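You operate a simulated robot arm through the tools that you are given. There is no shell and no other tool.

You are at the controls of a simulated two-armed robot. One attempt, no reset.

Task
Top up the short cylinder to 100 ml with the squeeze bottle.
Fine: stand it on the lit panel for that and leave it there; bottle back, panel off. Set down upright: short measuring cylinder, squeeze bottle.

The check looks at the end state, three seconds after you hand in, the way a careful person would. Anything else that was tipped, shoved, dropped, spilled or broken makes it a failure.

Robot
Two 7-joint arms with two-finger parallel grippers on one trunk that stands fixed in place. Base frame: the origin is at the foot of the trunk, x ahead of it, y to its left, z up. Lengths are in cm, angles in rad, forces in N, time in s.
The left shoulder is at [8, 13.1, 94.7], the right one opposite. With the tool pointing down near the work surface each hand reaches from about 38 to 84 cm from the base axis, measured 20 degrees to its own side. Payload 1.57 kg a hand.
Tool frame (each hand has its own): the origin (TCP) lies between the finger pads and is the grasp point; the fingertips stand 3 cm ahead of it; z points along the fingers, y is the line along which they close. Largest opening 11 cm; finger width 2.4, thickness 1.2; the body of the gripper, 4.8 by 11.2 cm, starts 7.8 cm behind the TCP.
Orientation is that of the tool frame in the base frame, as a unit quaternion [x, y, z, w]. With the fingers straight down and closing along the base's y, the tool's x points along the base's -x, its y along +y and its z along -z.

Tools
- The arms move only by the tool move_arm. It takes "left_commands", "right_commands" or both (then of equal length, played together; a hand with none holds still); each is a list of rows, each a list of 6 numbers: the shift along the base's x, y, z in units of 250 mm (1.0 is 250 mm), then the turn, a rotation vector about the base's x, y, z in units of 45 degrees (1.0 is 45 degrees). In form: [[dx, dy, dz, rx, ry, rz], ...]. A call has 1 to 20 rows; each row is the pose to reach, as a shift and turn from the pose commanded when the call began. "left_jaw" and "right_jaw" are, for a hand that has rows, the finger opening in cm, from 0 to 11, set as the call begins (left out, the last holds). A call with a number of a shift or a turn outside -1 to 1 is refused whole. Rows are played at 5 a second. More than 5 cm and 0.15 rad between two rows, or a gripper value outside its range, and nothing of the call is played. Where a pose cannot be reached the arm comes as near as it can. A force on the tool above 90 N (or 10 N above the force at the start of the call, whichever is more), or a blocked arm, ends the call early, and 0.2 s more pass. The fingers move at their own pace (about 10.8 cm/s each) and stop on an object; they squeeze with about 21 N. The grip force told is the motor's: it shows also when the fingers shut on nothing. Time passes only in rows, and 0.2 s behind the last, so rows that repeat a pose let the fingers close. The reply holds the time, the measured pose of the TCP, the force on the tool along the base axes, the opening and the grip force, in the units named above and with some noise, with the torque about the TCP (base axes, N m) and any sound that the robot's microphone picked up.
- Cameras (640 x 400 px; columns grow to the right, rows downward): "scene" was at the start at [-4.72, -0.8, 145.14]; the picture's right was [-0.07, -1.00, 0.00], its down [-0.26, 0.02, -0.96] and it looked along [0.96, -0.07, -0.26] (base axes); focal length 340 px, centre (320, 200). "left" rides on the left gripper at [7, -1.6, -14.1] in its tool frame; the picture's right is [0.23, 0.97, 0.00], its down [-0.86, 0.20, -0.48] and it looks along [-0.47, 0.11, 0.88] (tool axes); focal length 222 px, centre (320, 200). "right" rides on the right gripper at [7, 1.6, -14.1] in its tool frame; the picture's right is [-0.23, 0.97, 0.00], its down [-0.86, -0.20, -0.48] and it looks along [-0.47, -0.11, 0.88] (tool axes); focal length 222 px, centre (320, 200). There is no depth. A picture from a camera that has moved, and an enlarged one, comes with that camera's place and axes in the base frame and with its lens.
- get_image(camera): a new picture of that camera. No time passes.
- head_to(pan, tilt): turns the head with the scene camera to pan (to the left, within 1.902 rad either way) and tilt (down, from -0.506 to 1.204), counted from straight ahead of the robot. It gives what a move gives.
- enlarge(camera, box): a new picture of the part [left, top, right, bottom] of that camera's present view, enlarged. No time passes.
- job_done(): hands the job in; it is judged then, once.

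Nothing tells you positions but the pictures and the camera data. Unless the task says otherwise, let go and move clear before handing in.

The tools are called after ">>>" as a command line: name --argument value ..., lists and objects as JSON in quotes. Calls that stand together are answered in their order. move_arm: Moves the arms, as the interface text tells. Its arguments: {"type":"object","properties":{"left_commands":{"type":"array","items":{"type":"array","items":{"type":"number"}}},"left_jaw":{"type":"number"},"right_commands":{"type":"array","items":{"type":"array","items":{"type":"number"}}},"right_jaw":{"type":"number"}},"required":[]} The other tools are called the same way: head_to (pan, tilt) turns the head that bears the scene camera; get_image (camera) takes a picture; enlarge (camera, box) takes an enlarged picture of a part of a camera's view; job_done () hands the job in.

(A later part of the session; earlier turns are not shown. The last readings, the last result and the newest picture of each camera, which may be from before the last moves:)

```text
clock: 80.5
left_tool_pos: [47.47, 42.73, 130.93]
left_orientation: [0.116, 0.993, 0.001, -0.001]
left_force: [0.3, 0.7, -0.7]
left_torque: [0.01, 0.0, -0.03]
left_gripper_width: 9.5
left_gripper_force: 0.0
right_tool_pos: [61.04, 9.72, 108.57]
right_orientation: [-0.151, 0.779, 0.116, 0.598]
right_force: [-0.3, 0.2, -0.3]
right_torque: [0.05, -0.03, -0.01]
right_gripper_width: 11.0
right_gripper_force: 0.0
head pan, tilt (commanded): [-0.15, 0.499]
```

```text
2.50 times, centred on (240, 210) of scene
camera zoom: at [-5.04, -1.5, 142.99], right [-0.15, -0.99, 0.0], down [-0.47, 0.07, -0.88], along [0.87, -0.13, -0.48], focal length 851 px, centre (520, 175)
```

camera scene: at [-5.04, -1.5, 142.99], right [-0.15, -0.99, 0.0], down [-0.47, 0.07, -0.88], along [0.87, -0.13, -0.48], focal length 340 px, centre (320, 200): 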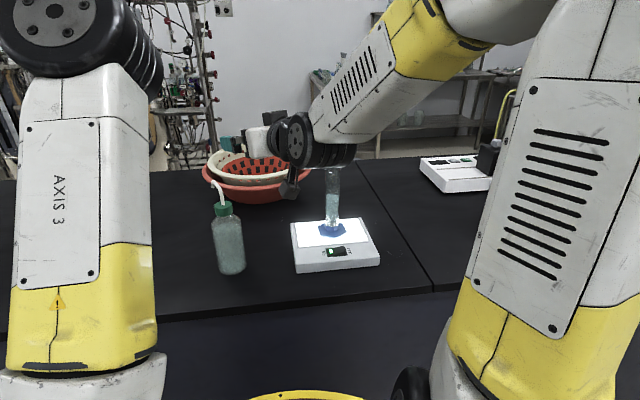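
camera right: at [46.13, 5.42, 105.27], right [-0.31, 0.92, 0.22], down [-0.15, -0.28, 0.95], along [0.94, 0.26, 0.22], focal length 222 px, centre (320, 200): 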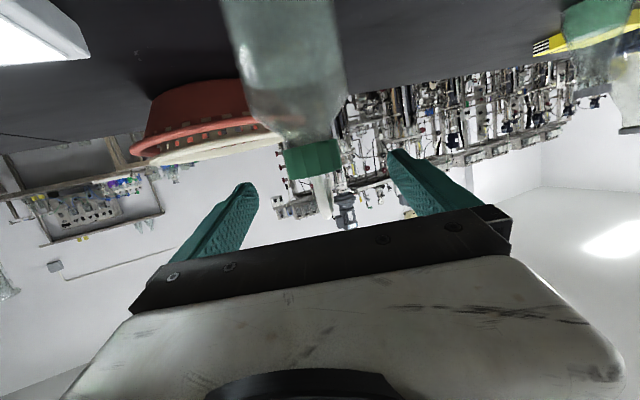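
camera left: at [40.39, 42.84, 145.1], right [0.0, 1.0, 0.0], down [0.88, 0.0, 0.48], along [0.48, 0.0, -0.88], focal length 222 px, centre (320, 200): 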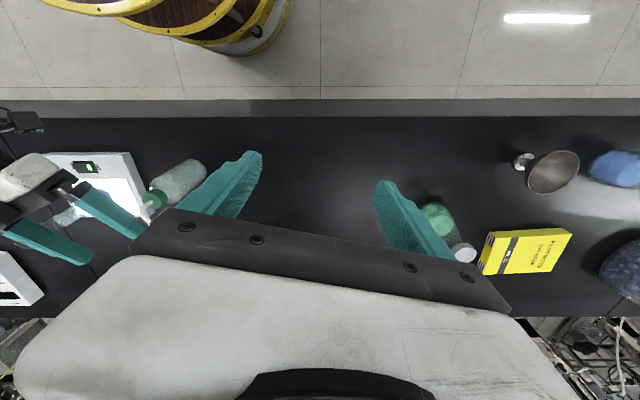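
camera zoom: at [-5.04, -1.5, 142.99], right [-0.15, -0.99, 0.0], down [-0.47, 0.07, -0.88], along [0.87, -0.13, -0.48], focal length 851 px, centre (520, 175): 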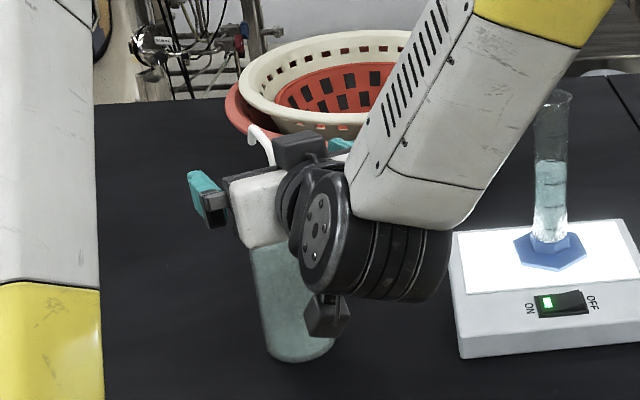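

Clear so far, with the camera arm well above the bench. I go down the remaining 10 cm.

>>> move_arm --right_commands '[[0, 0, -0.1, 0, 0, 0], [0, 0, -0.2, 0, 0, 0], [0, 0, -0.3, 0, 0, 0], [0, 0, -0.38, 0, 0, 0], [0, 0, -0.402, 0, 0, 0], [0, 0, -0.402, 0, 0, 0]]'

>>> get_image --camera "right"

>>> enlarge --camera "scene" --box '[160, 130, 320, 290]'

```text
clock: 82.0
left_tool_pos: [47.37, 42.82, 130.95]
left_orientation: [0.115, 0.993, 0.001, -0.001]
left_force: [1.5, 0.7, -1.3]
left_torque: [-0.06, 0.03, 0.01]
left_gripper_width: 9.47
left_gripper_force: 0.1
right_tool_pos: [61.12, 9.64, 98.6]
right_orientation: [-0.151, 0.778, 0.116, 0.598]
right_force: [0.2, -1.4, -0.1]
right_torque: [-0.02, 0.0, 0.0]
right_gripper_width: 11.02
right_gripper_force: 0.0
head pan, tilt (commanded): [-0.15, 0.499]
```

```text
taken
camera right: at [46.14, 5.42, 95.36], right [-0.31, 0.92, 0.22], down [-0.15, -0.28, 0.95], along [0.94, 0.26, 0.22], focal length 222 px, centre (320, 200)
```

right: 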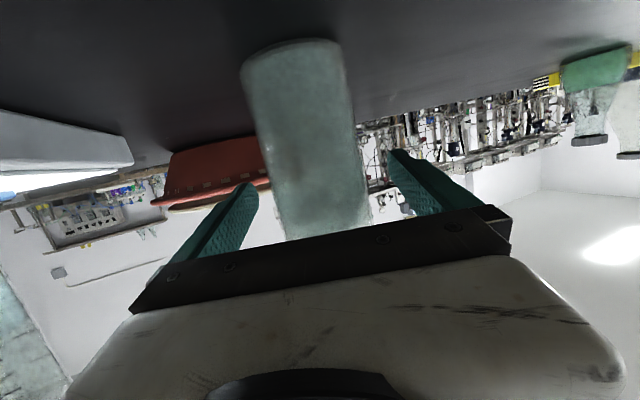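

```text
2.50 times, centred on (240, 210) of scene
camera zoom: at [-5.03, -1.5, 142.99], right [-0.15, -0.99, 0.0], down [-0.47, 0.07, -0.88], along [0.87, -0.13, -0.48], focal length 851 px, centre (520, 175)
```

zoom: 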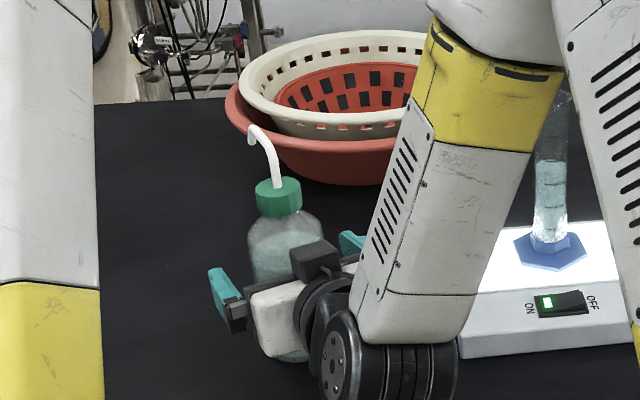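

The level right hand surrounds the bottle mid-body. I close the grip firmly (earlier a firm grip on the upright bottle let nothing out).

>>> move_arm --right_commands '[[0, 0, 0, 0, 0, 0], [0, 0, 0, 0, 0, 0]]' --right_jaw 6.9

>>> move_arm --right_commands '[[0, 0, 0, 0, 0, 0]]' --right_jaw 6.6

>>> enlarge --camera "right" --box '[200, 20, 440, 250]'

```text
clock: 82.5
left_tool_pos: [47.46, 42.78, 130.95]
left_orientation: [0.115, 0.993, 0.001, 0.0]
left_force: [0.7, -0.3, 0.8]
left_torque: [0.01, 0.0, -0.02]
left_gripper_width: 9.48
left_gripper_force: 0.1
right_tool_pos: [61.21, 9.61, 98.48]
right_orientation: [-0.152, 0.779, 0.117, 0.598]
right_force: [-0.4, 0.0, 0.1]
right_torque: [0.04, -0.03, -0.03]
right_gripper_width: 6.87
right_gripper_force: 0.1
head pan, tilt (commanded): [-0.15, 0.499]
```

```text
clock: 83.0
left_tool_pos: [47.24, 42.79, 130.89]
left_orientation: [0.116, 0.993, 0.001, -0.001]
left_force: [-0.9, 0.2, 0.3]
left_torque: [0.01, 0.01, 0.01]
left_gripper_width: 9.51
left_gripper_force: 0.1
right_tool_pos: [61.09, 9.81, 98.55]
right_orientation: [-0.151, 0.778, 0.116, 0.599]
right_force: [-1.2, 0.2, -0.1]
right_torque: [0.01, -0.02, 0.02]
right_gripper_width: 6.63
right_gripper_force: 0.3
head pan, tilt (commanded): [-0.15, 0.499]
```

```text
1.74 times, centred on (320, 135) of right
camera zoom: at [46.14, 5.42, 95.37], right [-0.31, 0.92, 0.22], down [-0.15, -0.28, 0.95], along [0.94, 0.26, 0.22], focal length 386 px, centre (320, 313)
```

zoom: 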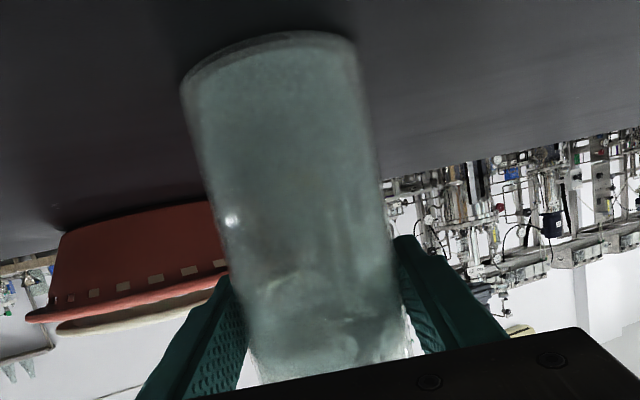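

>>> move_arm --right_commands '[[0, 0, 0, 0, 0, 0], [0, 0, 0, 0, 0, 0]]' --right_jaw 6.2

>>> enlarge --camera "scene" --box '[190, 150, 310, 270]'

>>> enlarge --camera "left" --box '[60, 120, 260, 270]'

```text
clock: 83.5
left_tool_pos: [47.41, 42.84, 130.84]
left_orientation: [0.116, 0.993, 0.0, 0.0]
left_force: [-0.9, -0.6, -0.6]
left_torque: [0.0, -0.01, -0.03]
left_gripper_width: 9.51
left_gripper_force: 0.0
right_tool_pos: [61.14, 9.68, 98.51]
right_orientation: [-0.151, 0.778, 0.117, 0.598]
right_force: [-0.6, 0.2, 0.2]
right_torque: [0.0, 0.0, 0.03]
right_gripper_width: 6.56
right_gripper_force: 20.9
head pan, tilt (commanded): [-0.15, 0.499]
```

```text
3.33 times, centred on (250, 210) of scene
camera zoom: at [-5.04, -1.5, 142.99], right [-0.15, -0.99, 0.0], down [-0.47, 0.07, -0.88], along [0.87, -0.13, -0.48], focal length 1135 px, centre (553, 167)
```

zoom: 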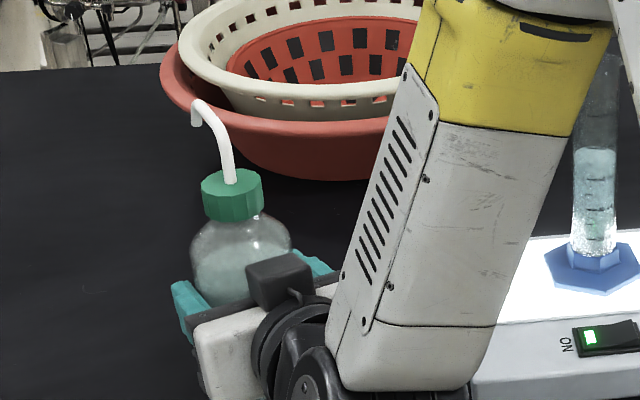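

```text
2.67 times, centred on (160, 195) of left
camera zoom: at [40.39, 42.84, 145.1], right [0.0, 1.0, 0.0], down [0.88, 0.0, 0.48], along [0.48, 0.0, -0.88], focal length 592 px, centre (747, 213)
```

zoom: 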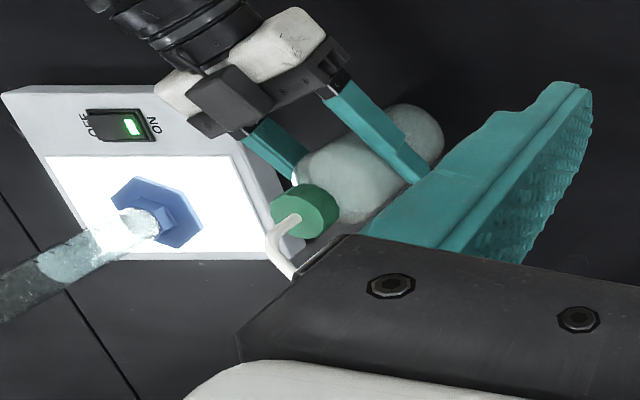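

Gripped at 6.56 cm, 20.9 N, bottle upright. I lift it 10 cm so spout and base clear the cylinder on the way.

>>> move_arm --right_commands '[[0, 0, 0.02, 0, 0, 0], [0, 0, 0.08, 0, 0, 0], [0, 0, 0.16, 0, 0, 0], [0, 0, 0.24, 0, 0, 0], [0, 0, 0.32, 0, 0, 0], [0, 0, 0.4, 0, 0, 0], [0, 0, 0.4, 0, 0, 0]]'

>>> get_image --camera "scene"

>>> get_image --camera "right"

```text
clock: 85.2
left_tool_pos: [47.47, 42.69, 130.9]
left_orientation: [0.116, 0.993, 0.0, -0.001]
left_force: [0.5, 0.1, 1.1]
left_torque: [-0.02, 0.02, 0.01]
left_gripper_width: 9.52
left_gripper_force: 0.0
right_tool_pos: [61.18, 9.66, 108.38]
right_orientation: [-0.151, 0.779, 0.116, 0.597]
right_force: [0.3, -0.3, -3.7]
right_torque: [-0.03, 0.02, -0.01]
right_gripper_width: 6.54
right_gripper_force: 21.1
head pan, tilt (commanded): [-0.15, 0.499]
```

```text
taken
camera scene: at [-5.02, -1.5, 142.99], right [-0.15, -0.99, 0.0], down [-0.47, 0.07, -0.88], along [0.87, -0.13, -0.48], focal length 340 px, centre (320, 200)
```

scene: 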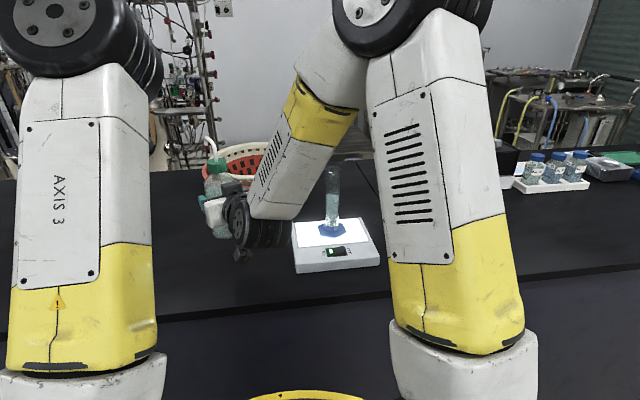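

```text
taken
camera right: at [46.22, 5.42, 105.36], right [-0.31, 0.92, 0.22], down [-0.15, -0.28, 0.95], along [0.94, 0.26, 0.22], focal length 222 px, centre (320, 200)
```

right: 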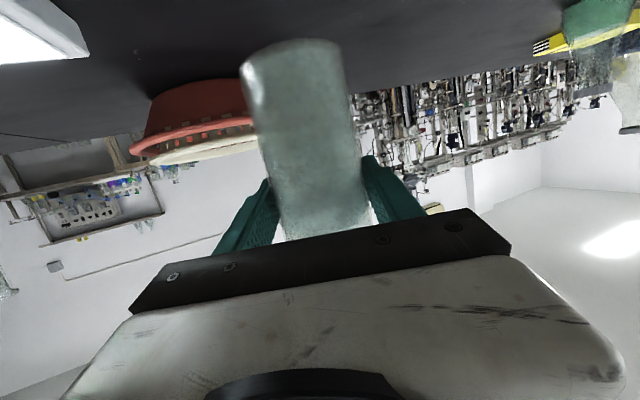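

Lifted cleanly and upright. I carry it to the right in front of the cylinder, high and steady.

>>> move_arm --right_commands '[[0, -0.04, 0.02, 0, 0, 0], [0, -0.12, 0.04, 0, 0, 0], [0, -0.22, 0.04, 0, 0, 0], [0, -0.33, 0.04, 0, 0, 0], [0, -0.44, 0.04, 0, 0, 0.05], [0, -0.54, 0.04, 0, 0, 0.1], [0, -0.62, 0.04, 0, 0, 0.15], [0, -0.68, 0.04, 0, 0, 0.2], [0, -0.68, 0.04, 0, 0, 0.2]]'

>>> get_image --camera "scene"

>>> get_image --camera "left"

```text
clock: 87.2
left_tool_pos: [47.42, 42.77, 130.89]
left_orientation: [0.116, 0.993, 0.0, -0.001]
left_force: [0.6, -1.2, 0.4]
left_torque: [0.0, 0.04, 0.02]
left_gripper_width: 9.51
left_gripper_force: 0.0
right_tool_pos: [61.1, -7.39, 109.6]
right_orientation: [-0.213, 0.764, 0.164, 0.587]
right_force: [0.4, 0.2, -3.1]
right_torque: [-0.01, -0.01, 0.0]
right_gripper_width: 6.52
right_gripper_force: 21.3
head pan, tilt (commanded): [-0.15, 0.499]
```

```text
taken
camera scene: at [-5.03, -1.51, 142.99], right [-0.15, -0.99, 0.0], down [-0.47, 0.07, -0.88], along [0.87, -0.13, -0.48], focal length 340 px, centre (320, 200)
```

scene: 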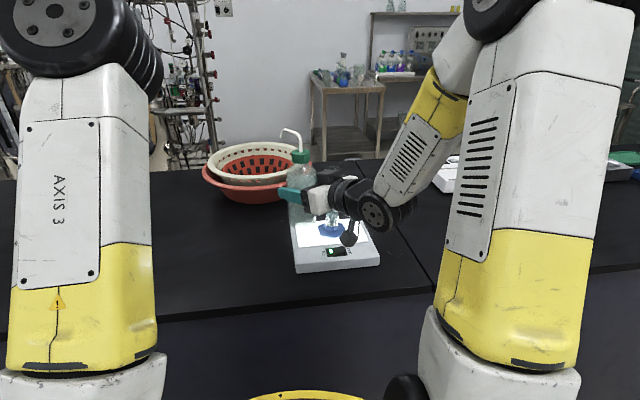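

```text
taken
camera left: at [40.4, 42.83, 145.1], right [0.0, 1.0, 0.0], down [0.88, 0.0, 0.48], along [0.48, 0.0, -0.88], focal length 222 px, centre (320, 200)
```

left: 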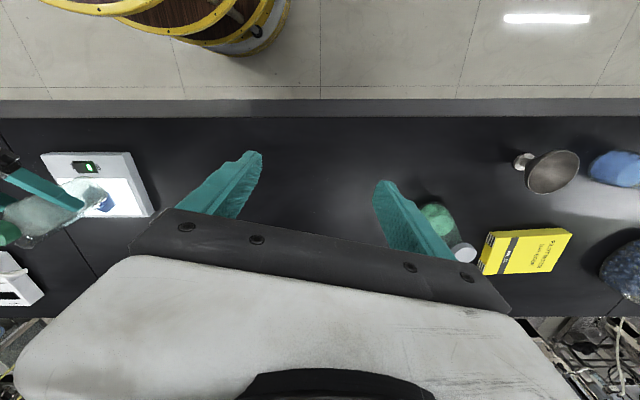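

Good. I continue around to the right-front of the cylinder, keeping the spout well above the rim.

>>> move_arm --right_commands '[[-0.01, -0.06, 0, 0, 0, 0.03], [-0.02, -0.14, 0, 0, 0, 0.07], [-0.03, -0.23, 0, 0, 0, 0.11], [-0.04, -0.32, 0, 0, 0, 0.15], [-0.044, -0.41, 0, 0, 0, 0.18], [-0.044, -0.48, 0, 0, 0, 0.2], [-0.044, -0.504, 0, 0, 0, 0.2], [-0.044, -0.504, 0, 0, 0, 0.2]]'

>>> get_image --camera "scene"

>>> enlarge --camera "scene" --box '[270, 90, 430, 250]'

>>> get_image --camera "right"

```text
clock: 89.0
left_tool_pos: [47.32, 42.89, 130.9]
left_orientation: [0.116, 0.993, 0.0, 0.0]
left_force: [0.2, 0.2, -0.1]
left_torque: [0.02, 0.02, 0.01]
left_gripper_width: 9.48
left_gripper_force: 0.0
right_tool_pos: [60.01, -19.9, 109.53]
right_orientation: [-0.27, 0.745, 0.208, 0.573]
right_force: [0.0, 0.1, -4.6]
right_torque: [0.01, 0.03, 0.02]
right_gripper_width: 6.52
right_gripper_force: 20.5
head pan, tilt (commanded): [-0.15, 0.499]
```

```text
taken
camera scene: at [-5.03, -1.52, 142.99], right [-0.15, -0.99, 0.0], down [-0.47, 0.07, -0.88], along [0.87, -0.13, -0.48], focal length 340 px, centre (320, 200)
```

scene: 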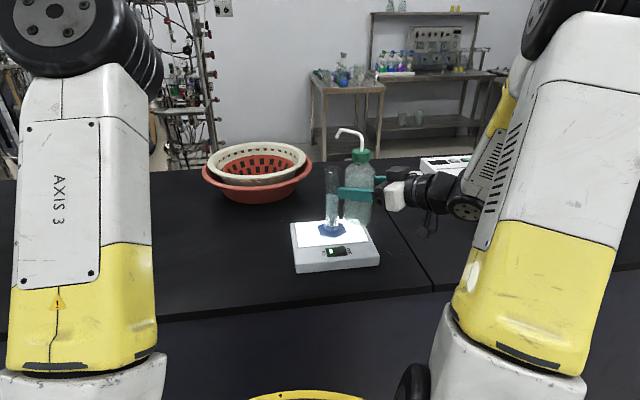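

```text
2.50 times, centred on (350, 170) of scene
camera zoom: at [-5.03, -1.52, 142.99], right [-0.15, -0.99, 0.0], down [-0.47, 0.07, -0.88], along [0.87, -0.13, -0.48], focal length 851 px, centre (245, 275)
```

zoom: 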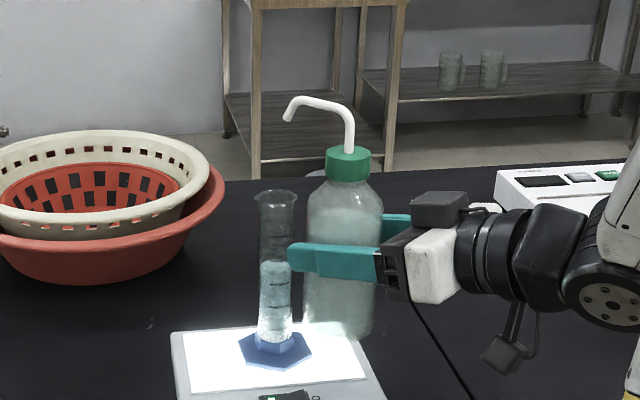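

```text
taken
camera right: at [47.05, -28.61, 106.28], right [-0.58, 0.78, 0.22], down [-0.06, -0.31, 0.95], along [0.81, 0.54, 0.22], focal length 222 px, centre (320, 200)
```

right: 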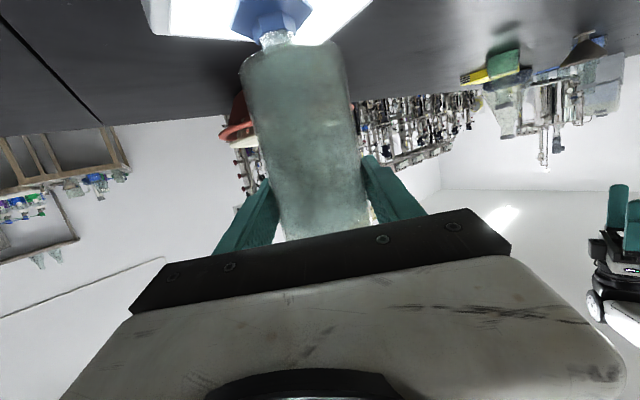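

The scene camera now sees cylinder, spout and bottle side by side, which is ideal. I bring the tip over the mouth and lower it to about 3.5 cm above the rim.

>>> move_arm --right_commands '[[0.03, 0.003, 0, 0, 0, 0], [0.06, 0.006, 0, 0, 0, 0], [0.097, 0.01, 0, 0, 0, 0], [0.097, 0.01, -0.06, 0, 0, 0], [0.097, 0.01, -0.12, 0, 0, 0], [0.097, 0.01, -0.18, 0, 0, 0], [0.097, 0.01, -0.18, 0, 0, 0]]'

>>> enlarge --camera "scene" --box '[280, 110, 420, 250]'

>>> get_image --camera "left"

```text
clock: 90.5
left_tool_pos: [47.32, 42.69, 130.8]
left_orientation: [0.117, 0.993, 0.0, -0.001]
left_force: [0.2, -0.3, 0.1]
left_torque: [0.01, -0.01, 0.01]
left_gripper_width: 9.5
left_gripper_force: 0.1
right_tool_pos: [62.49, -19.64, 104.97]
right_orientation: [-0.27, 0.745, 0.208, 0.573]
right_force: [1.1, 0.1, -3.6]
right_torque: [0.0, 0.03, 0.0]
right_gripper_width: 6.51
right_gripper_force: 20.6
head pan, tilt (commanded): [-0.15, 0.499]
```

```text
2.86 times, centred on (350, 180) of scene
camera zoom: at [-5.02, -1.51, 142.99], right [-0.15, -0.99, 0.0], down [-0.47, 0.07, -0.88], along [0.87, -0.13, -0.48], focal length 973 px, centre (234, 257)
```

zoom: 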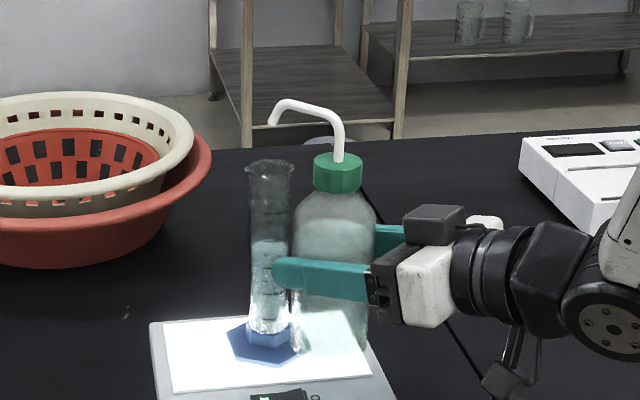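

```text
taken
camera left: at [40.4, 42.82, 145.1], right [0.0, 1.0, 0.0], down [0.88, 0.0, 0.48], along [0.48, 0.0, -0.88], focal length 222 px, centre (320, 200)
```

left: 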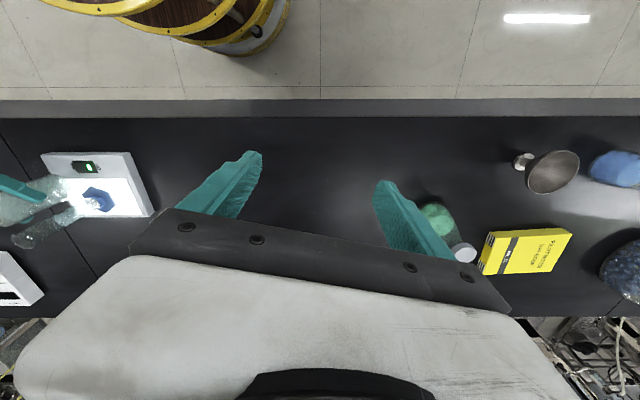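

>>> enlarge --camera "left" --box '[0, 150, 140, 260]'

>>> enlarge --camera "scene" --box '[305, 130, 365, 190]'

```text
3.64 times, centred on (70, 205) of left
camera zoom: at [40.4, 42.82, 145.1], right [0.0, 1.0, 0.0], down [0.88, 0.0, 0.48], along [0.48, 0.0, -0.88], focal length 808 px, centre (1229, 182)
```

zoom: 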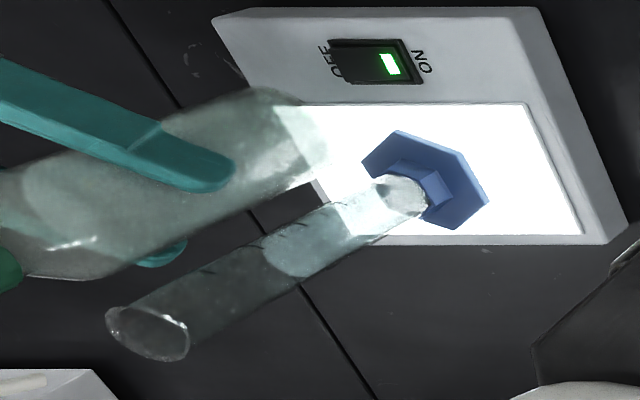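

```text
6.67 times, centred on (335, 160) of scene
camera zoom: at [-5.02, -1.51, 142.99], right [-0.15, -0.99, 0.0], down [-0.47, 0.07, -0.88], along [0.87, -0.13, -0.48], focal length 2269 px, centre (220, 467)
```

zoom: 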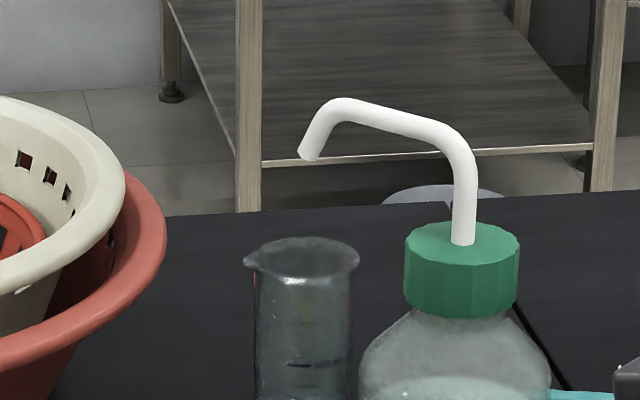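

The spout is properly over the mouth. I tip the bottle forward 30° about the spout tip in small steps and check for flow.

>>> move_arm --right_commands '[[-0.0376, -0.0312, 0.0388, -0.1068, 0.1278, 0], [-0.0708, -0.0592, 0.0836, -0.2137, 0.2557, 0], [-0.0992, -0.0828, 0.134, -0.3205, 0.3835, 0], [-0.1224, -0.1024, 0.1884, -0.4273, 0.5113, 0], [-0.1224, -0.1024, 0.1884, -0.4273, 0.5113, 0]]'

>>> enlarge --camera "scene" --box '[280, 110, 420, 250]'

>>> enlarge --camera "left" --box '[0, 150, 140, 260]'

```text
clock: 91.8
left_tool_pos: [47.4, 42.8, 130.98]
left_orientation: [0.115, 0.993, 0.0, -0.001]
left_force: [0.7, -0.7, -0.1]
left_torque: [0.0, -0.01, -0.02]
left_gripper_width: 9.48
left_gripper_force: 0.2
right_tool_pos: [59.47, -22.32, 109.7]
right_orientation: [-0.315, 0.868, 0.131, 0.36]
right_force: [-0.3, -0.4, -4.8]
right_torque: [0.03, 0.02, -0.01]
right_gripper_width: 6.54
right_gripper_force: 21.3
head pan, tilt (commanded): [-0.15, 0.499]
```

```text
2.86 times, centred on (350, 180) of scene
camera zoom: at [-5.02, -1.51, 142.99], right [-0.15, -0.99, 0.0], down [-0.47, 0.07, -0.88], along [0.87, -0.13, -0.48], focal length 973 px, centre (234, 257)
```

zoom: 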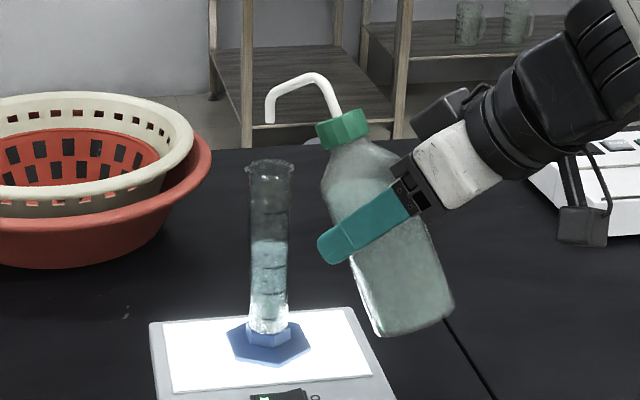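

```text
3.64 times, centred on (70, 205) of left
camera zoom: at [40.4, 42.82, 145.1], right [0.0, 1.0, 0.0], down [0.88, 0.0, 0.48], along [0.48, 0.0, -0.88], focal length 808 px, centre (1229, 182)
```

zoom: 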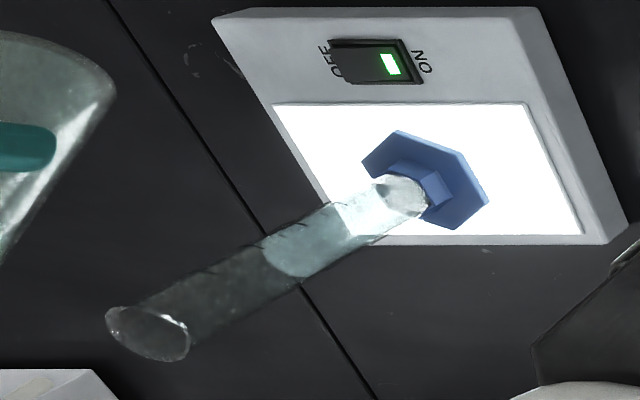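

The nozzle now points straight down over the mouth. I squeeze harder (jaw command 3) here for a moment and look for a stream.

>>> move_arm --right_commands '[[0, 0, 0, 0, 0, 0], [0, 0, 0, 0, 0, 0]]' --right_jaw 3.0

>>> enlarge --camera "scene" --box '[300, 120, 380, 250]'

```text
clock: 92.3
left_tool_pos: [47.45, 42.82, 131.01]
left_orientation: [0.116, 0.993, 0.0, -0.001]
left_force: [-0.2, 0.4, -0.3]
left_torque: [0.01, 0.04, 0.0]
left_gripper_width: 9.51
left_gripper_force: 0.0
right_tool_pos: [59.5, -22.23, 109.72]
right_orientation: [-0.315, 0.868, 0.132, 0.36]
right_force: [-0.2, 0.3, -4.2]
right_torque: [0.02, 0.0, -0.01]
right_gripper_width: 6.53
right_gripper_force: 20.9
head pan, tilt (commanded): [-0.15, 0.499]
```

```text
3.08 times, centred on (340, 185) of scene
camera zoom: at [-5.03, -1.51, 142.99], right [-0.15, -0.99, 0.0], down [-0.47, 0.07, -0.88], along [0.87, -0.13, -0.48], focal length 1047 px, centre (258, 246)
```

zoom: 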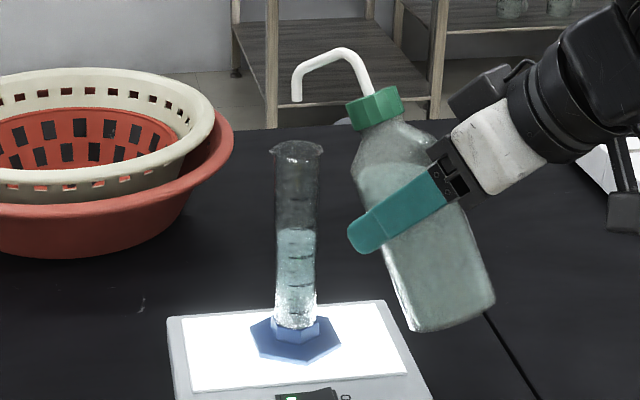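

No stream at 30°. I tip further to 45°, again about the tip.

>>> move_arm --right_commands '[[-0.0176, -0.0144, 0.058, -0.1068, 0.1278, 0], [-0.0292, -0.0244, 0.1188, -0.2137, 0.2557, 0], [-0.0292, -0.0244, 0.1188, -0.2137, 0.2557, 0]]'

>>> enlarge --camera "scene" --box '[300, 120, 380, 250]'

```text
clock: 93.2
left_tool_pos: [47.34, 42.8, 130.83]
left_orientation: [0.116, 0.993, 0.0, 0.0]
left_force: [-0.5, -0.2, 0.0]
left_torque: [0.01, 0.0, 0.0]
left_gripper_width: 9.51
left_gripper_force: 0.0
right_tool_pos: [58.64, -22.87, 112.64]
right_orientation: [-0.33, 0.908, 0.089, 0.243]
right_force: [-0.7, 0.1, -4.3]
right_torque: [0.02, -0.02, 0.03]
right_gripper_width: 6.52
right_gripper_force: 20.5
head pan, tilt (commanded): [-0.15, 0.499]
```

```text
3.08 times, centred on (340, 185) of scene
camera zoom: at [-5.03, -1.51, 142.99], right [-0.15, -0.99, 0.0], down [-0.47, 0.07, -0.88], along [0.87, -0.13, -0.48], focal length 1047 px, centre (258, 246)
```

zoom: 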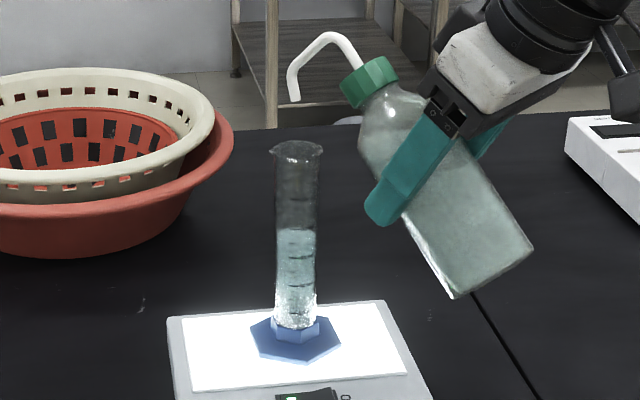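

Nothing at 45° either. I tip on toward 60°, lowering the tip closer to the rim so that any stream goes in.

>>> move_arm --right_commands '[[0.0068, 0.006, -0.006, -0.1068, 0.1278, 0], [0.0068, 0.006, -0.006, -0.1068, 0.1278, 0]]'

>>> enlarge --camera "scene" --box '[300, 120, 380, 250]'

>>> enlarge --camera "left" --box '[0, 150, 140, 260]'

```text
clock: 93.8
left_tool_pos: [47.39, 42.63, 131.03]
left_orientation: [0.116, 0.993, 0.0, -0.001]
left_force: [-0.7, 0.1, 0.3]
left_torque: [-0.02, -0.04, 0.0]
left_gripper_width: 9.5
left_gripper_force: 0.0
right_tool_pos: [58.94, -22.78, 112.63]
right_orientation: [-0.335, 0.922, 0.068, 0.183]
right_force: [-0.5, -0.3, -4.1]
right_torque: [0.01, 0.01, -0.01]
right_gripper_width: 6.53
right_gripper_force: 20.4
head pan, tilt (commanded): [-0.15, 0.499]
```

```text
3.08 times, centred on (340, 185) of scene
camera zoom: at [-5.03, -1.51, 142.99], right [-0.15, -0.99, 0.0], down [-0.47, 0.07, -0.88], along [0.87, -0.13, -0.48], focal length 1047 px, centre (258, 246)
```

zoom: 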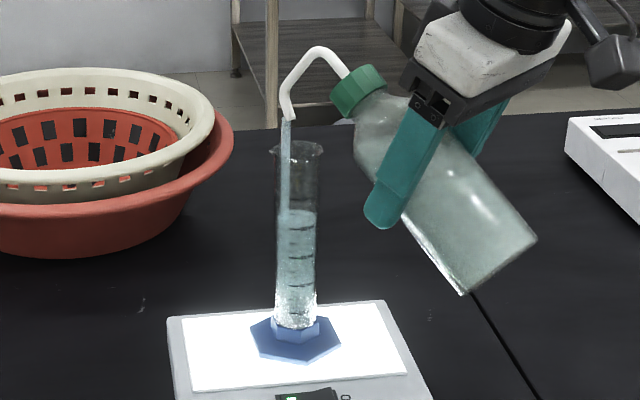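

```text
3.64 times, centred on (70, 205) of left
camera zoom: at [40.4, 42.82, 145.1], right [0.0, 1.0, 0.0], down [0.88, 0.0, 0.48], along [0.48, 0.0, -0.88], focal length 808 px, centre (1229, 182)
```

zoom: 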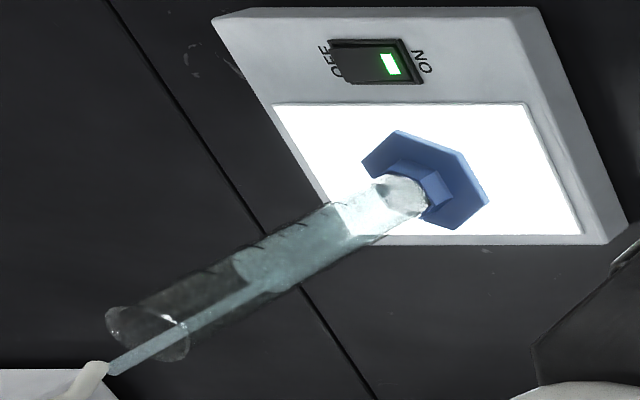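

Flow has started and it goes into the mouth. Time stands still between moves, so I read the level now before deciding how long to continue.

>>> enlarge --camera "scene" --box '[310, 160, 360, 225]'

>>> enlarge --camera "scene" --box '[315, 140, 355, 175]'

>>> enlarge --camera "left" --box '[10, 200, 70, 260]'

```text
6.15 times, centred on (335, 192) of scene
camera zoom: at [-5.03, -1.51, 142.99], right [-0.15, -0.99, 0.0], down [-0.47, 0.07, -0.88], along [0.87, -0.13, -0.48], focal length 2095 px, centre (228, 246)
```

zoom: 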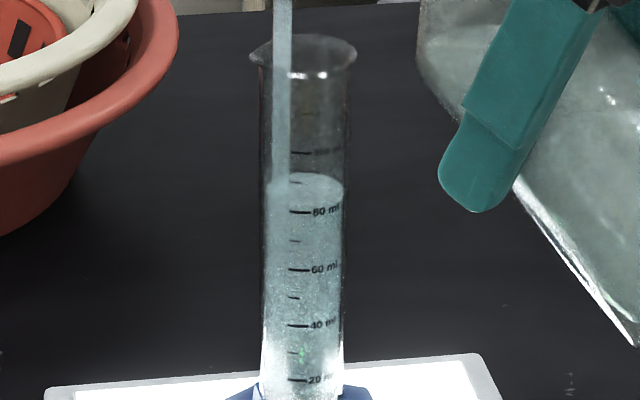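

```text
11.43 times, centred on (335, 158) of scene
camera zoom: at [-5.03, -1.51, 142.99], right [-0.15, -0.99, 0.0], down [-0.47, 0.07, -0.88], along [0.87, -0.13, -0.48], focal length 3890 px, centre (149, 686)
```

zoom: 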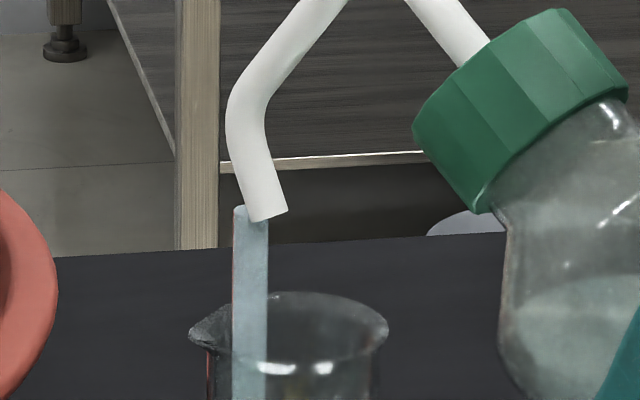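

```text
6.67 times, centred on (40, 230) of left
camera zoom: at [40.4, 42.82, 145.1], right [0.0, 1.0, 0.0], down [0.88, 0.0, 0.48], along [0.48, 0.0, -0.88], focal length 1481 px, centre (2187, 0)
```

zoom: 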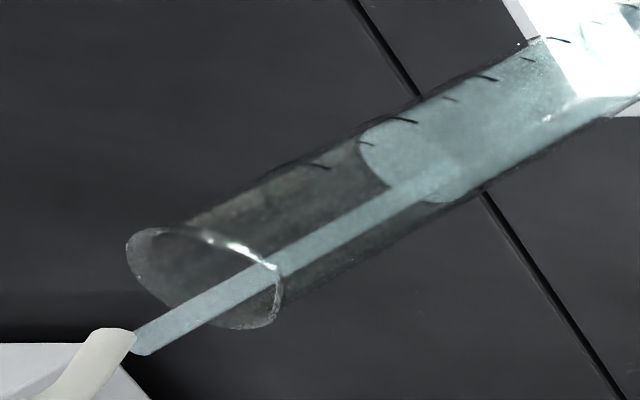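

The stream falls straight and inside the mouth, about 0.9 cm off centre. The level is roughly 82 ml and the rate is high, about 20 ml/s. I stop it by tipping back to 45° in one row and re-centring the tip.

>>> move_arm --right_commands '[[-0.0128, -0.0236, -0.062, 0.1068, -0.1278, 0]]'

>>> enlarge --camera "scene" --box '[310, 160, 360, 225]'

>>> enlarge --camera "scene" --box '[300, 120, 380, 250]'

>>> enlarge --camera "left" --box '[10, 200, 70, 260]'

```text
clock: 94.2
left_tool_pos: [47.47, 42.67, 131.0]
left_orientation: [0.116, 0.993, 0.0, -0.001]
left_force: [0.2, 0.6, 0.4]
left_torque: [-0.03, 0.0, -0.02]
left_gripper_width: 9.49
left_gripper_force: 0.0
right_tool_pos: [58.5, -23.32, 110.84]
right_orientation: [-0.329, 0.908, 0.09, 0.244]
right_force: [0.1, 0.5, -3.1]
right_torque: [-0.01, -0.02, -0.04]
right_gripper_width: 6.56
right_gripper_force: 21.2
head pan, tilt (commanded): [-0.15, 0.499]
```

```text
6.15 times, centred on (335, 192) of scene
camera zoom: at [-5.01, -1.49, 142.99], right [-0.15, -0.99, 0.0], down [-0.47, 0.07, -0.88], along [0.87, -0.13, -0.48], focal length 2095 px, centre (228, 246)
```

zoom: 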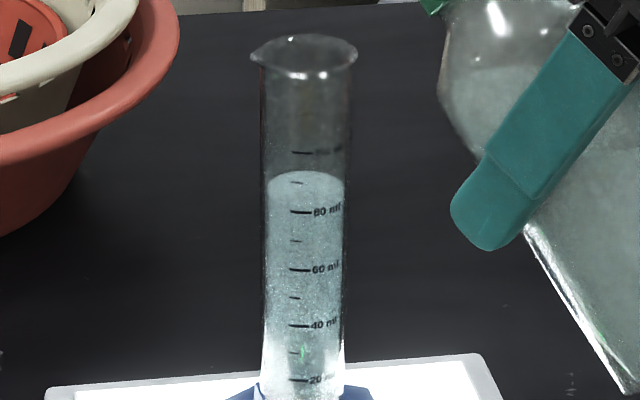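

```text
3.08 times, centred on (340, 185) of scene
camera zoom: at [-5.01, -1.49, 142.99], right [-0.15, -0.99, 0.0], down [-0.47, 0.07, -0.88], along [0.87, -0.13, -0.48], focal length 1047 px, centre (258, 246)
```

zoom: 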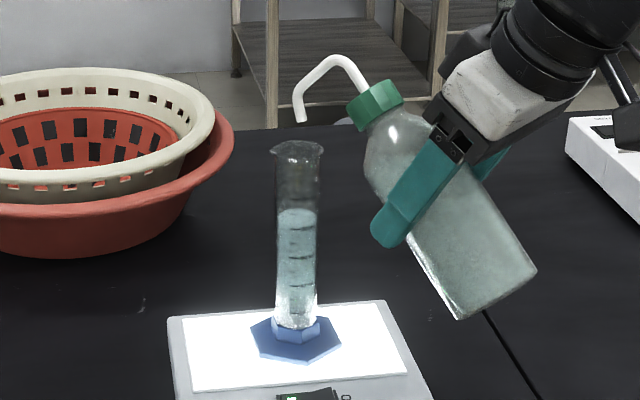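

```text
6.67 times, centred on (40, 230) of left
camera zoom: at [40.4, 42.86, 145.09], right [0.0, 1.0, 0.0], down [0.88, 0.0, 0.48], along [0.48, 0.0, -0.88], focal length 1481 px, centre (2187, 0)
```

zoom: 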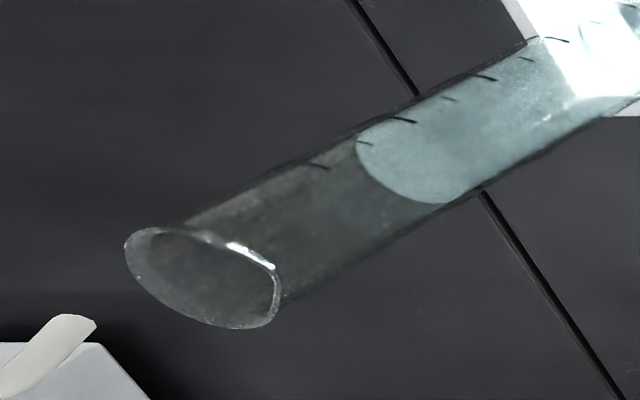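

The flow stopped at once. Now I'll read the level precisely.

>>> enlarge --camera "scene" --box '[318, 178, 348, 202]'

>>> enlarge --camera "left" --box '[36, 204, 60, 222]'

```text
16.00 times, centred on (333, 190) of scene
camera zoom: at [-5.01, -1.49, 142.99], right [-0.15, -0.99, 0.0], down [-0.47, 0.07, -0.88], along [0.87, -0.13, -0.48], focal length 5447 px, centre (112, 360)
```

zoom: 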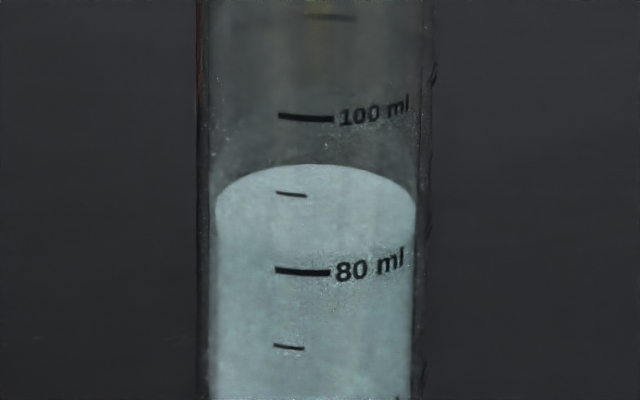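

```text
16.00 times, centred on (48, 213) of left
camera zoom: at [40.4, 42.86, 145.09], right [0.0, 1.0, 0.0], down [0.88, 0.0, 0.48], along [0.48, 0.0, -0.88], focal length 3554 px, centre (4672, -8)
```

zoom: 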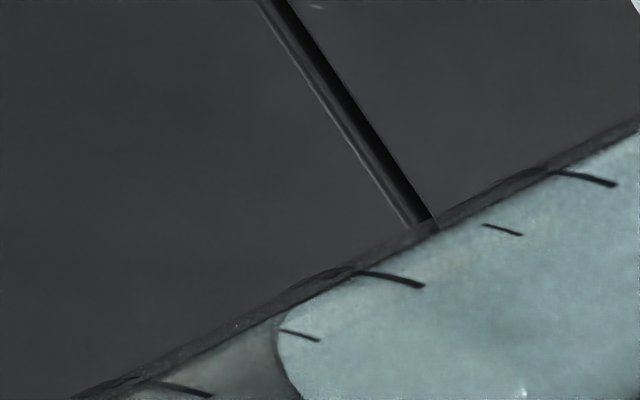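

By the near-wall line the level is about 81 ml, so around 19 ml to go. I re-centre slightly and tip to 50° for a single row to see how gentle a flow I can get.

>>> move_arm --right_commands '[[0.0036, 0.0104, 0.0412, -0.0712, 0.0852, 0]]'

>>> enlarge --camera "scene" --box '[318, 178, 348, 202]'

>>> enlarge --camera "scene" --box '[310, 130, 370, 190]'

>>> enlarge --camera "left" --box '[10, 200, 70, 260]'

```text
clock: 94.5
left_tool_pos: [47.31, 42.68, 130.99]
left_orientation: [0.116, 0.993, 0.001, -0.001]
left_force: [0.5, -1.1, 0.3]
left_torque: [0.03, 0.01, 0.0]
left_gripper_width: 9.5
left_gripper_force: 0.1
right_tool_pos: [58.65, -23.11, 111.97]
right_orientation: [-0.332, 0.918, 0.075, 0.204]
right_force: [0.4, -0.9, -3.2]
right_torque: [0.02, -0.02, 0.0]
right_gripper_width: 6.52
right_gripper_force: 20.6
head pan, tilt (commanded): [-0.15, 0.499]
```

```text
16.00 times, centred on (333, 190) of scene
camera zoom: at [-5.04, -1.53, 142.99], right [-0.15, -0.99, 0.0], down [-0.47, 0.07, -0.88], along [0.87, -0.13, -0.48], focal length 5447 px, centre (112, 360)
```

zoom: 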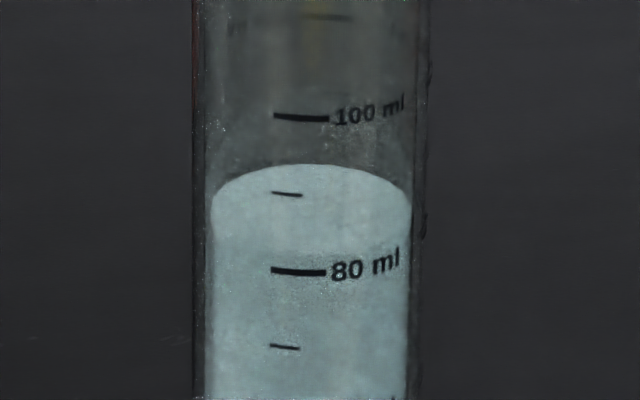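

```text
6.67 times, centred on (340, 160) of scene
camera zoom: at [-5.04, -1.53, 142.99], right [-0.15, -0.99, 0.0], down [-0.47, 0.07, -0.88], along [0.87, -0.13, -0.48], focal length 2269 px, centre (187, 467)
```

zoom: 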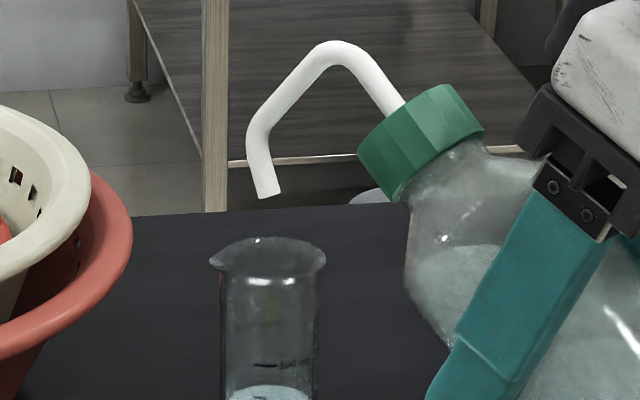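

```text
6.67 times, centred on (40, 230) of left
camera zoom: at [40.4, 42.8, 145.11], right [0.0, 1.0, 0.0], down [0.88, 0.0, 0.48], along [0.48, 0.0, -0.88], focal length 1481 px, centre (2187, 0)
```

zoom: 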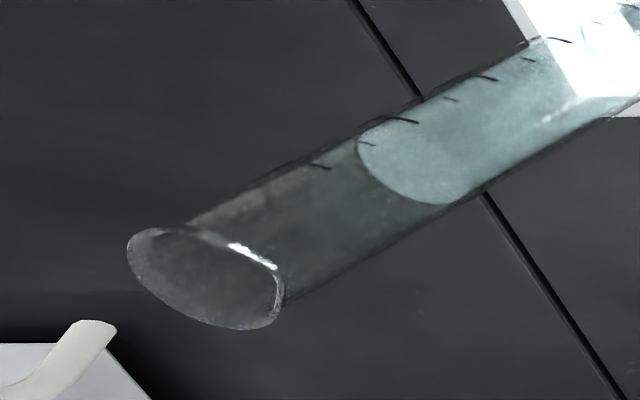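

No flow at 50°, so the threshold lies just above; the tip is well centred. I inch to 51.5°.

>>> move_arm --right_commands '[[0.0, 0.0, 0.0124, -0.0214, 0.0256, 0]]'

>>> enlarge --camera "scene" --box '[318, 178, 348, 202]'

>>> enlarge --camera "scene" --box '[310, 130, 370, 190]'

```text
clock: 95.0
left_tool_pos: [47.41, 42.86, 130.96]
left_orientation: [0.116, 0.993, 0.0, -0.001]
left_force: [-0.5, 0.4, -0.6]
left_torque: [0.02, -0.04, -0.03]
left_gripper_width: 9.49
left_gripper_force: 0.1
right_tool_pos: [58.59, -23.08, 112.33]
right_orientation: [-0.334, 0.92, 0.071, 0.191]
right_force: [0.1, -0.1, -3.4]
right_torque: [0.01, 0.01, 0.01]
right_gripper_width: 6.56
right_gripper_force: 21.2
head pan, tilt (commanded): [-0.15, 0.499]
```

```text
16.00 times, centred on (333, 190) of scene
camera zoom: at [-5.03, -1.51, 142.99], right [-0.15, -0.99, 0.0], down [-0.47, 0.07, -0.88], along [0.87, -0.13, -0.48], focal length 5447 px, centre (112, 360)
```

zoom: 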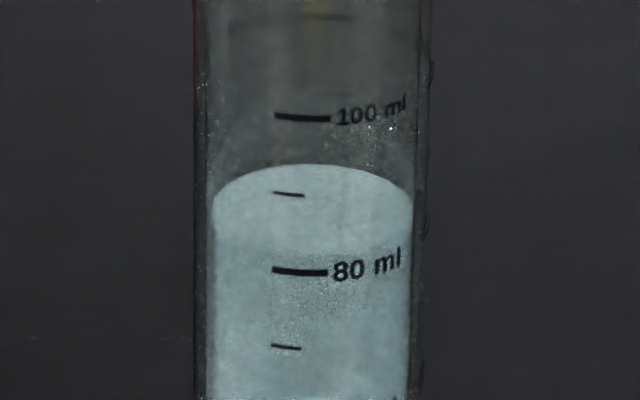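

```text
6.67 times, centred on (340, 160) of scene
camera zoom: at [-5.03, -1.51, 142.99], right [-0.15, -0.99, 0.0], down [-0.47, 0.07, -0.88], along [0.87, -0.13, -0.48], focal length 2269 px, centre (187, 467)
```

zoom: 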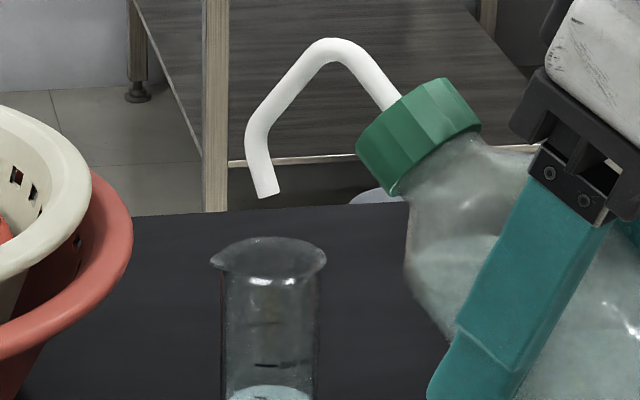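

Still nothing. I go another 1° to 52.5°.

>>> move_arm --right_commands '[[0.0, 0.0, 0.0083, -0.0142, 0.017, 0]]'

>>> enlarge --camera "scene" --box '[318, 178, 348, 202]'

>>> enlarge --camera "scene" --box '[310, 130, 370, 190]'

```text
clock: 95.3
left_tool_pos: [47.4, 42.76, 130.92]
left_orientation: [0.115, 0.993, 0.0, -0.001]
left_force: [0.3, 0.8, 0.8]
left_torque: [0.02, 0.0, 0.01]
left_gripper_width: 9.49
left_gripper_force: 0.0
right_tool_pos: [58.65, -23.06, 112.51]
right_orientation: [-0.335, 0.921, 0.068, 0.184]
right_force: [-0.1, 0.3, -4.8]
right_torque: [-0.01, -0.01, 0.01]
right_gripper_width: 6.54
right_gripper_force: 20.4
head pan, tilt (commanded): [-0.15, 0.499]
```

```text
16.00 times, centred on (333, 190) of scene
camera zoom: at [-5.03, -1.52, 142.99], right [-0.15, -0.99, 0.0], down [-0.47, 0.07, -0.88], along [0.87, -0.13, -0.48], focal length 5447 px, centre (112, 360)
```

zoom: 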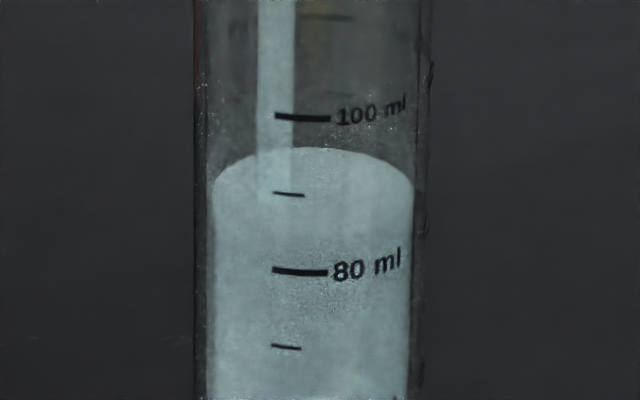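

```text
6.67 times, centred on (340, 160) of scene
camera zoom: at [-5.03, -1.52, 142.99], right [-0.15, -0.99, 0.0], down [-0.47, 0.07, -0.88], along [0.87, -0.13, -0.48], focal length 2269 px, centre (187, 467)
```

zoom: 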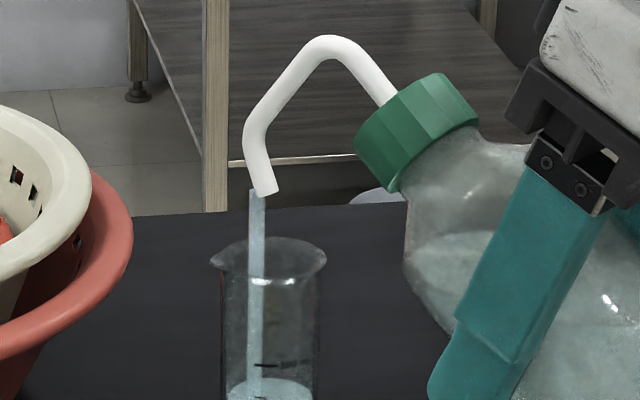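

Flow has begun, entering cleanly; level about 84 ml. I hold for one row and read again.

>>> move_arm --right_commands '[[0, 0, 0, 0, 0, 0]]'

>>> enlarge --camera "scene" --box '[318, 178, 348, 202]'

>>> enlarge --camera "scene" --box '[310, 130, 370, 190]'

```text
clock: 95.8
left_tool_pos: [47.53, 42.64, 130.9]
left_orientation: [0.116, 0.993, 0.0, -0.001]
left_force: [-0.1, 0.4, -0.2]
left_torque: [-0.01, 0.03, 0.02]
left_gripper_width: 9.51
left_gripper_force: 0.1
right_tool_pos: [58.64, -23.15, 112.52]
right_orientation: [-0.334, 0.922, 0.067, 0.184]
right_force: [0.3, 0.5, -2.6]
right_torque: [0.05, -0.07, -0.02]
right_gripper_width: 6.51
right_gripper_force: 21.5
head pan, tilt (commanded): [-0.15, 0.499]
```

```text
16.00 times, centred on (333, 190) of scene
camera zoom: at [-5.03, -1.51, 142.99], right [-0.15, -0.99, 0.0], down [-0.47, 0.07, -0.88], along [0.87, -0.13, -0.48], focal length 5447 px, centre (112, 360)
```

zoom: 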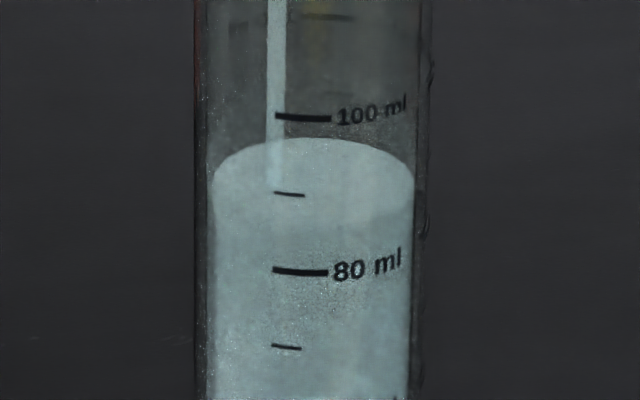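

```text
6.67 times, centred on (340, 160) of scene
camera zoom: at [-5.03, -1.51, 142.99], right [-0.15, -0.99, 0.0], down [-0.47, 0.07, -0.88], along [0.87, -0.13, -0.48], focal length 2269 px, centre (187, 467)
```

zoom: 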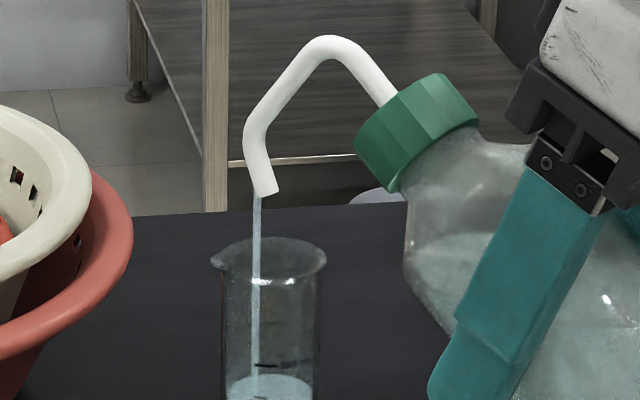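

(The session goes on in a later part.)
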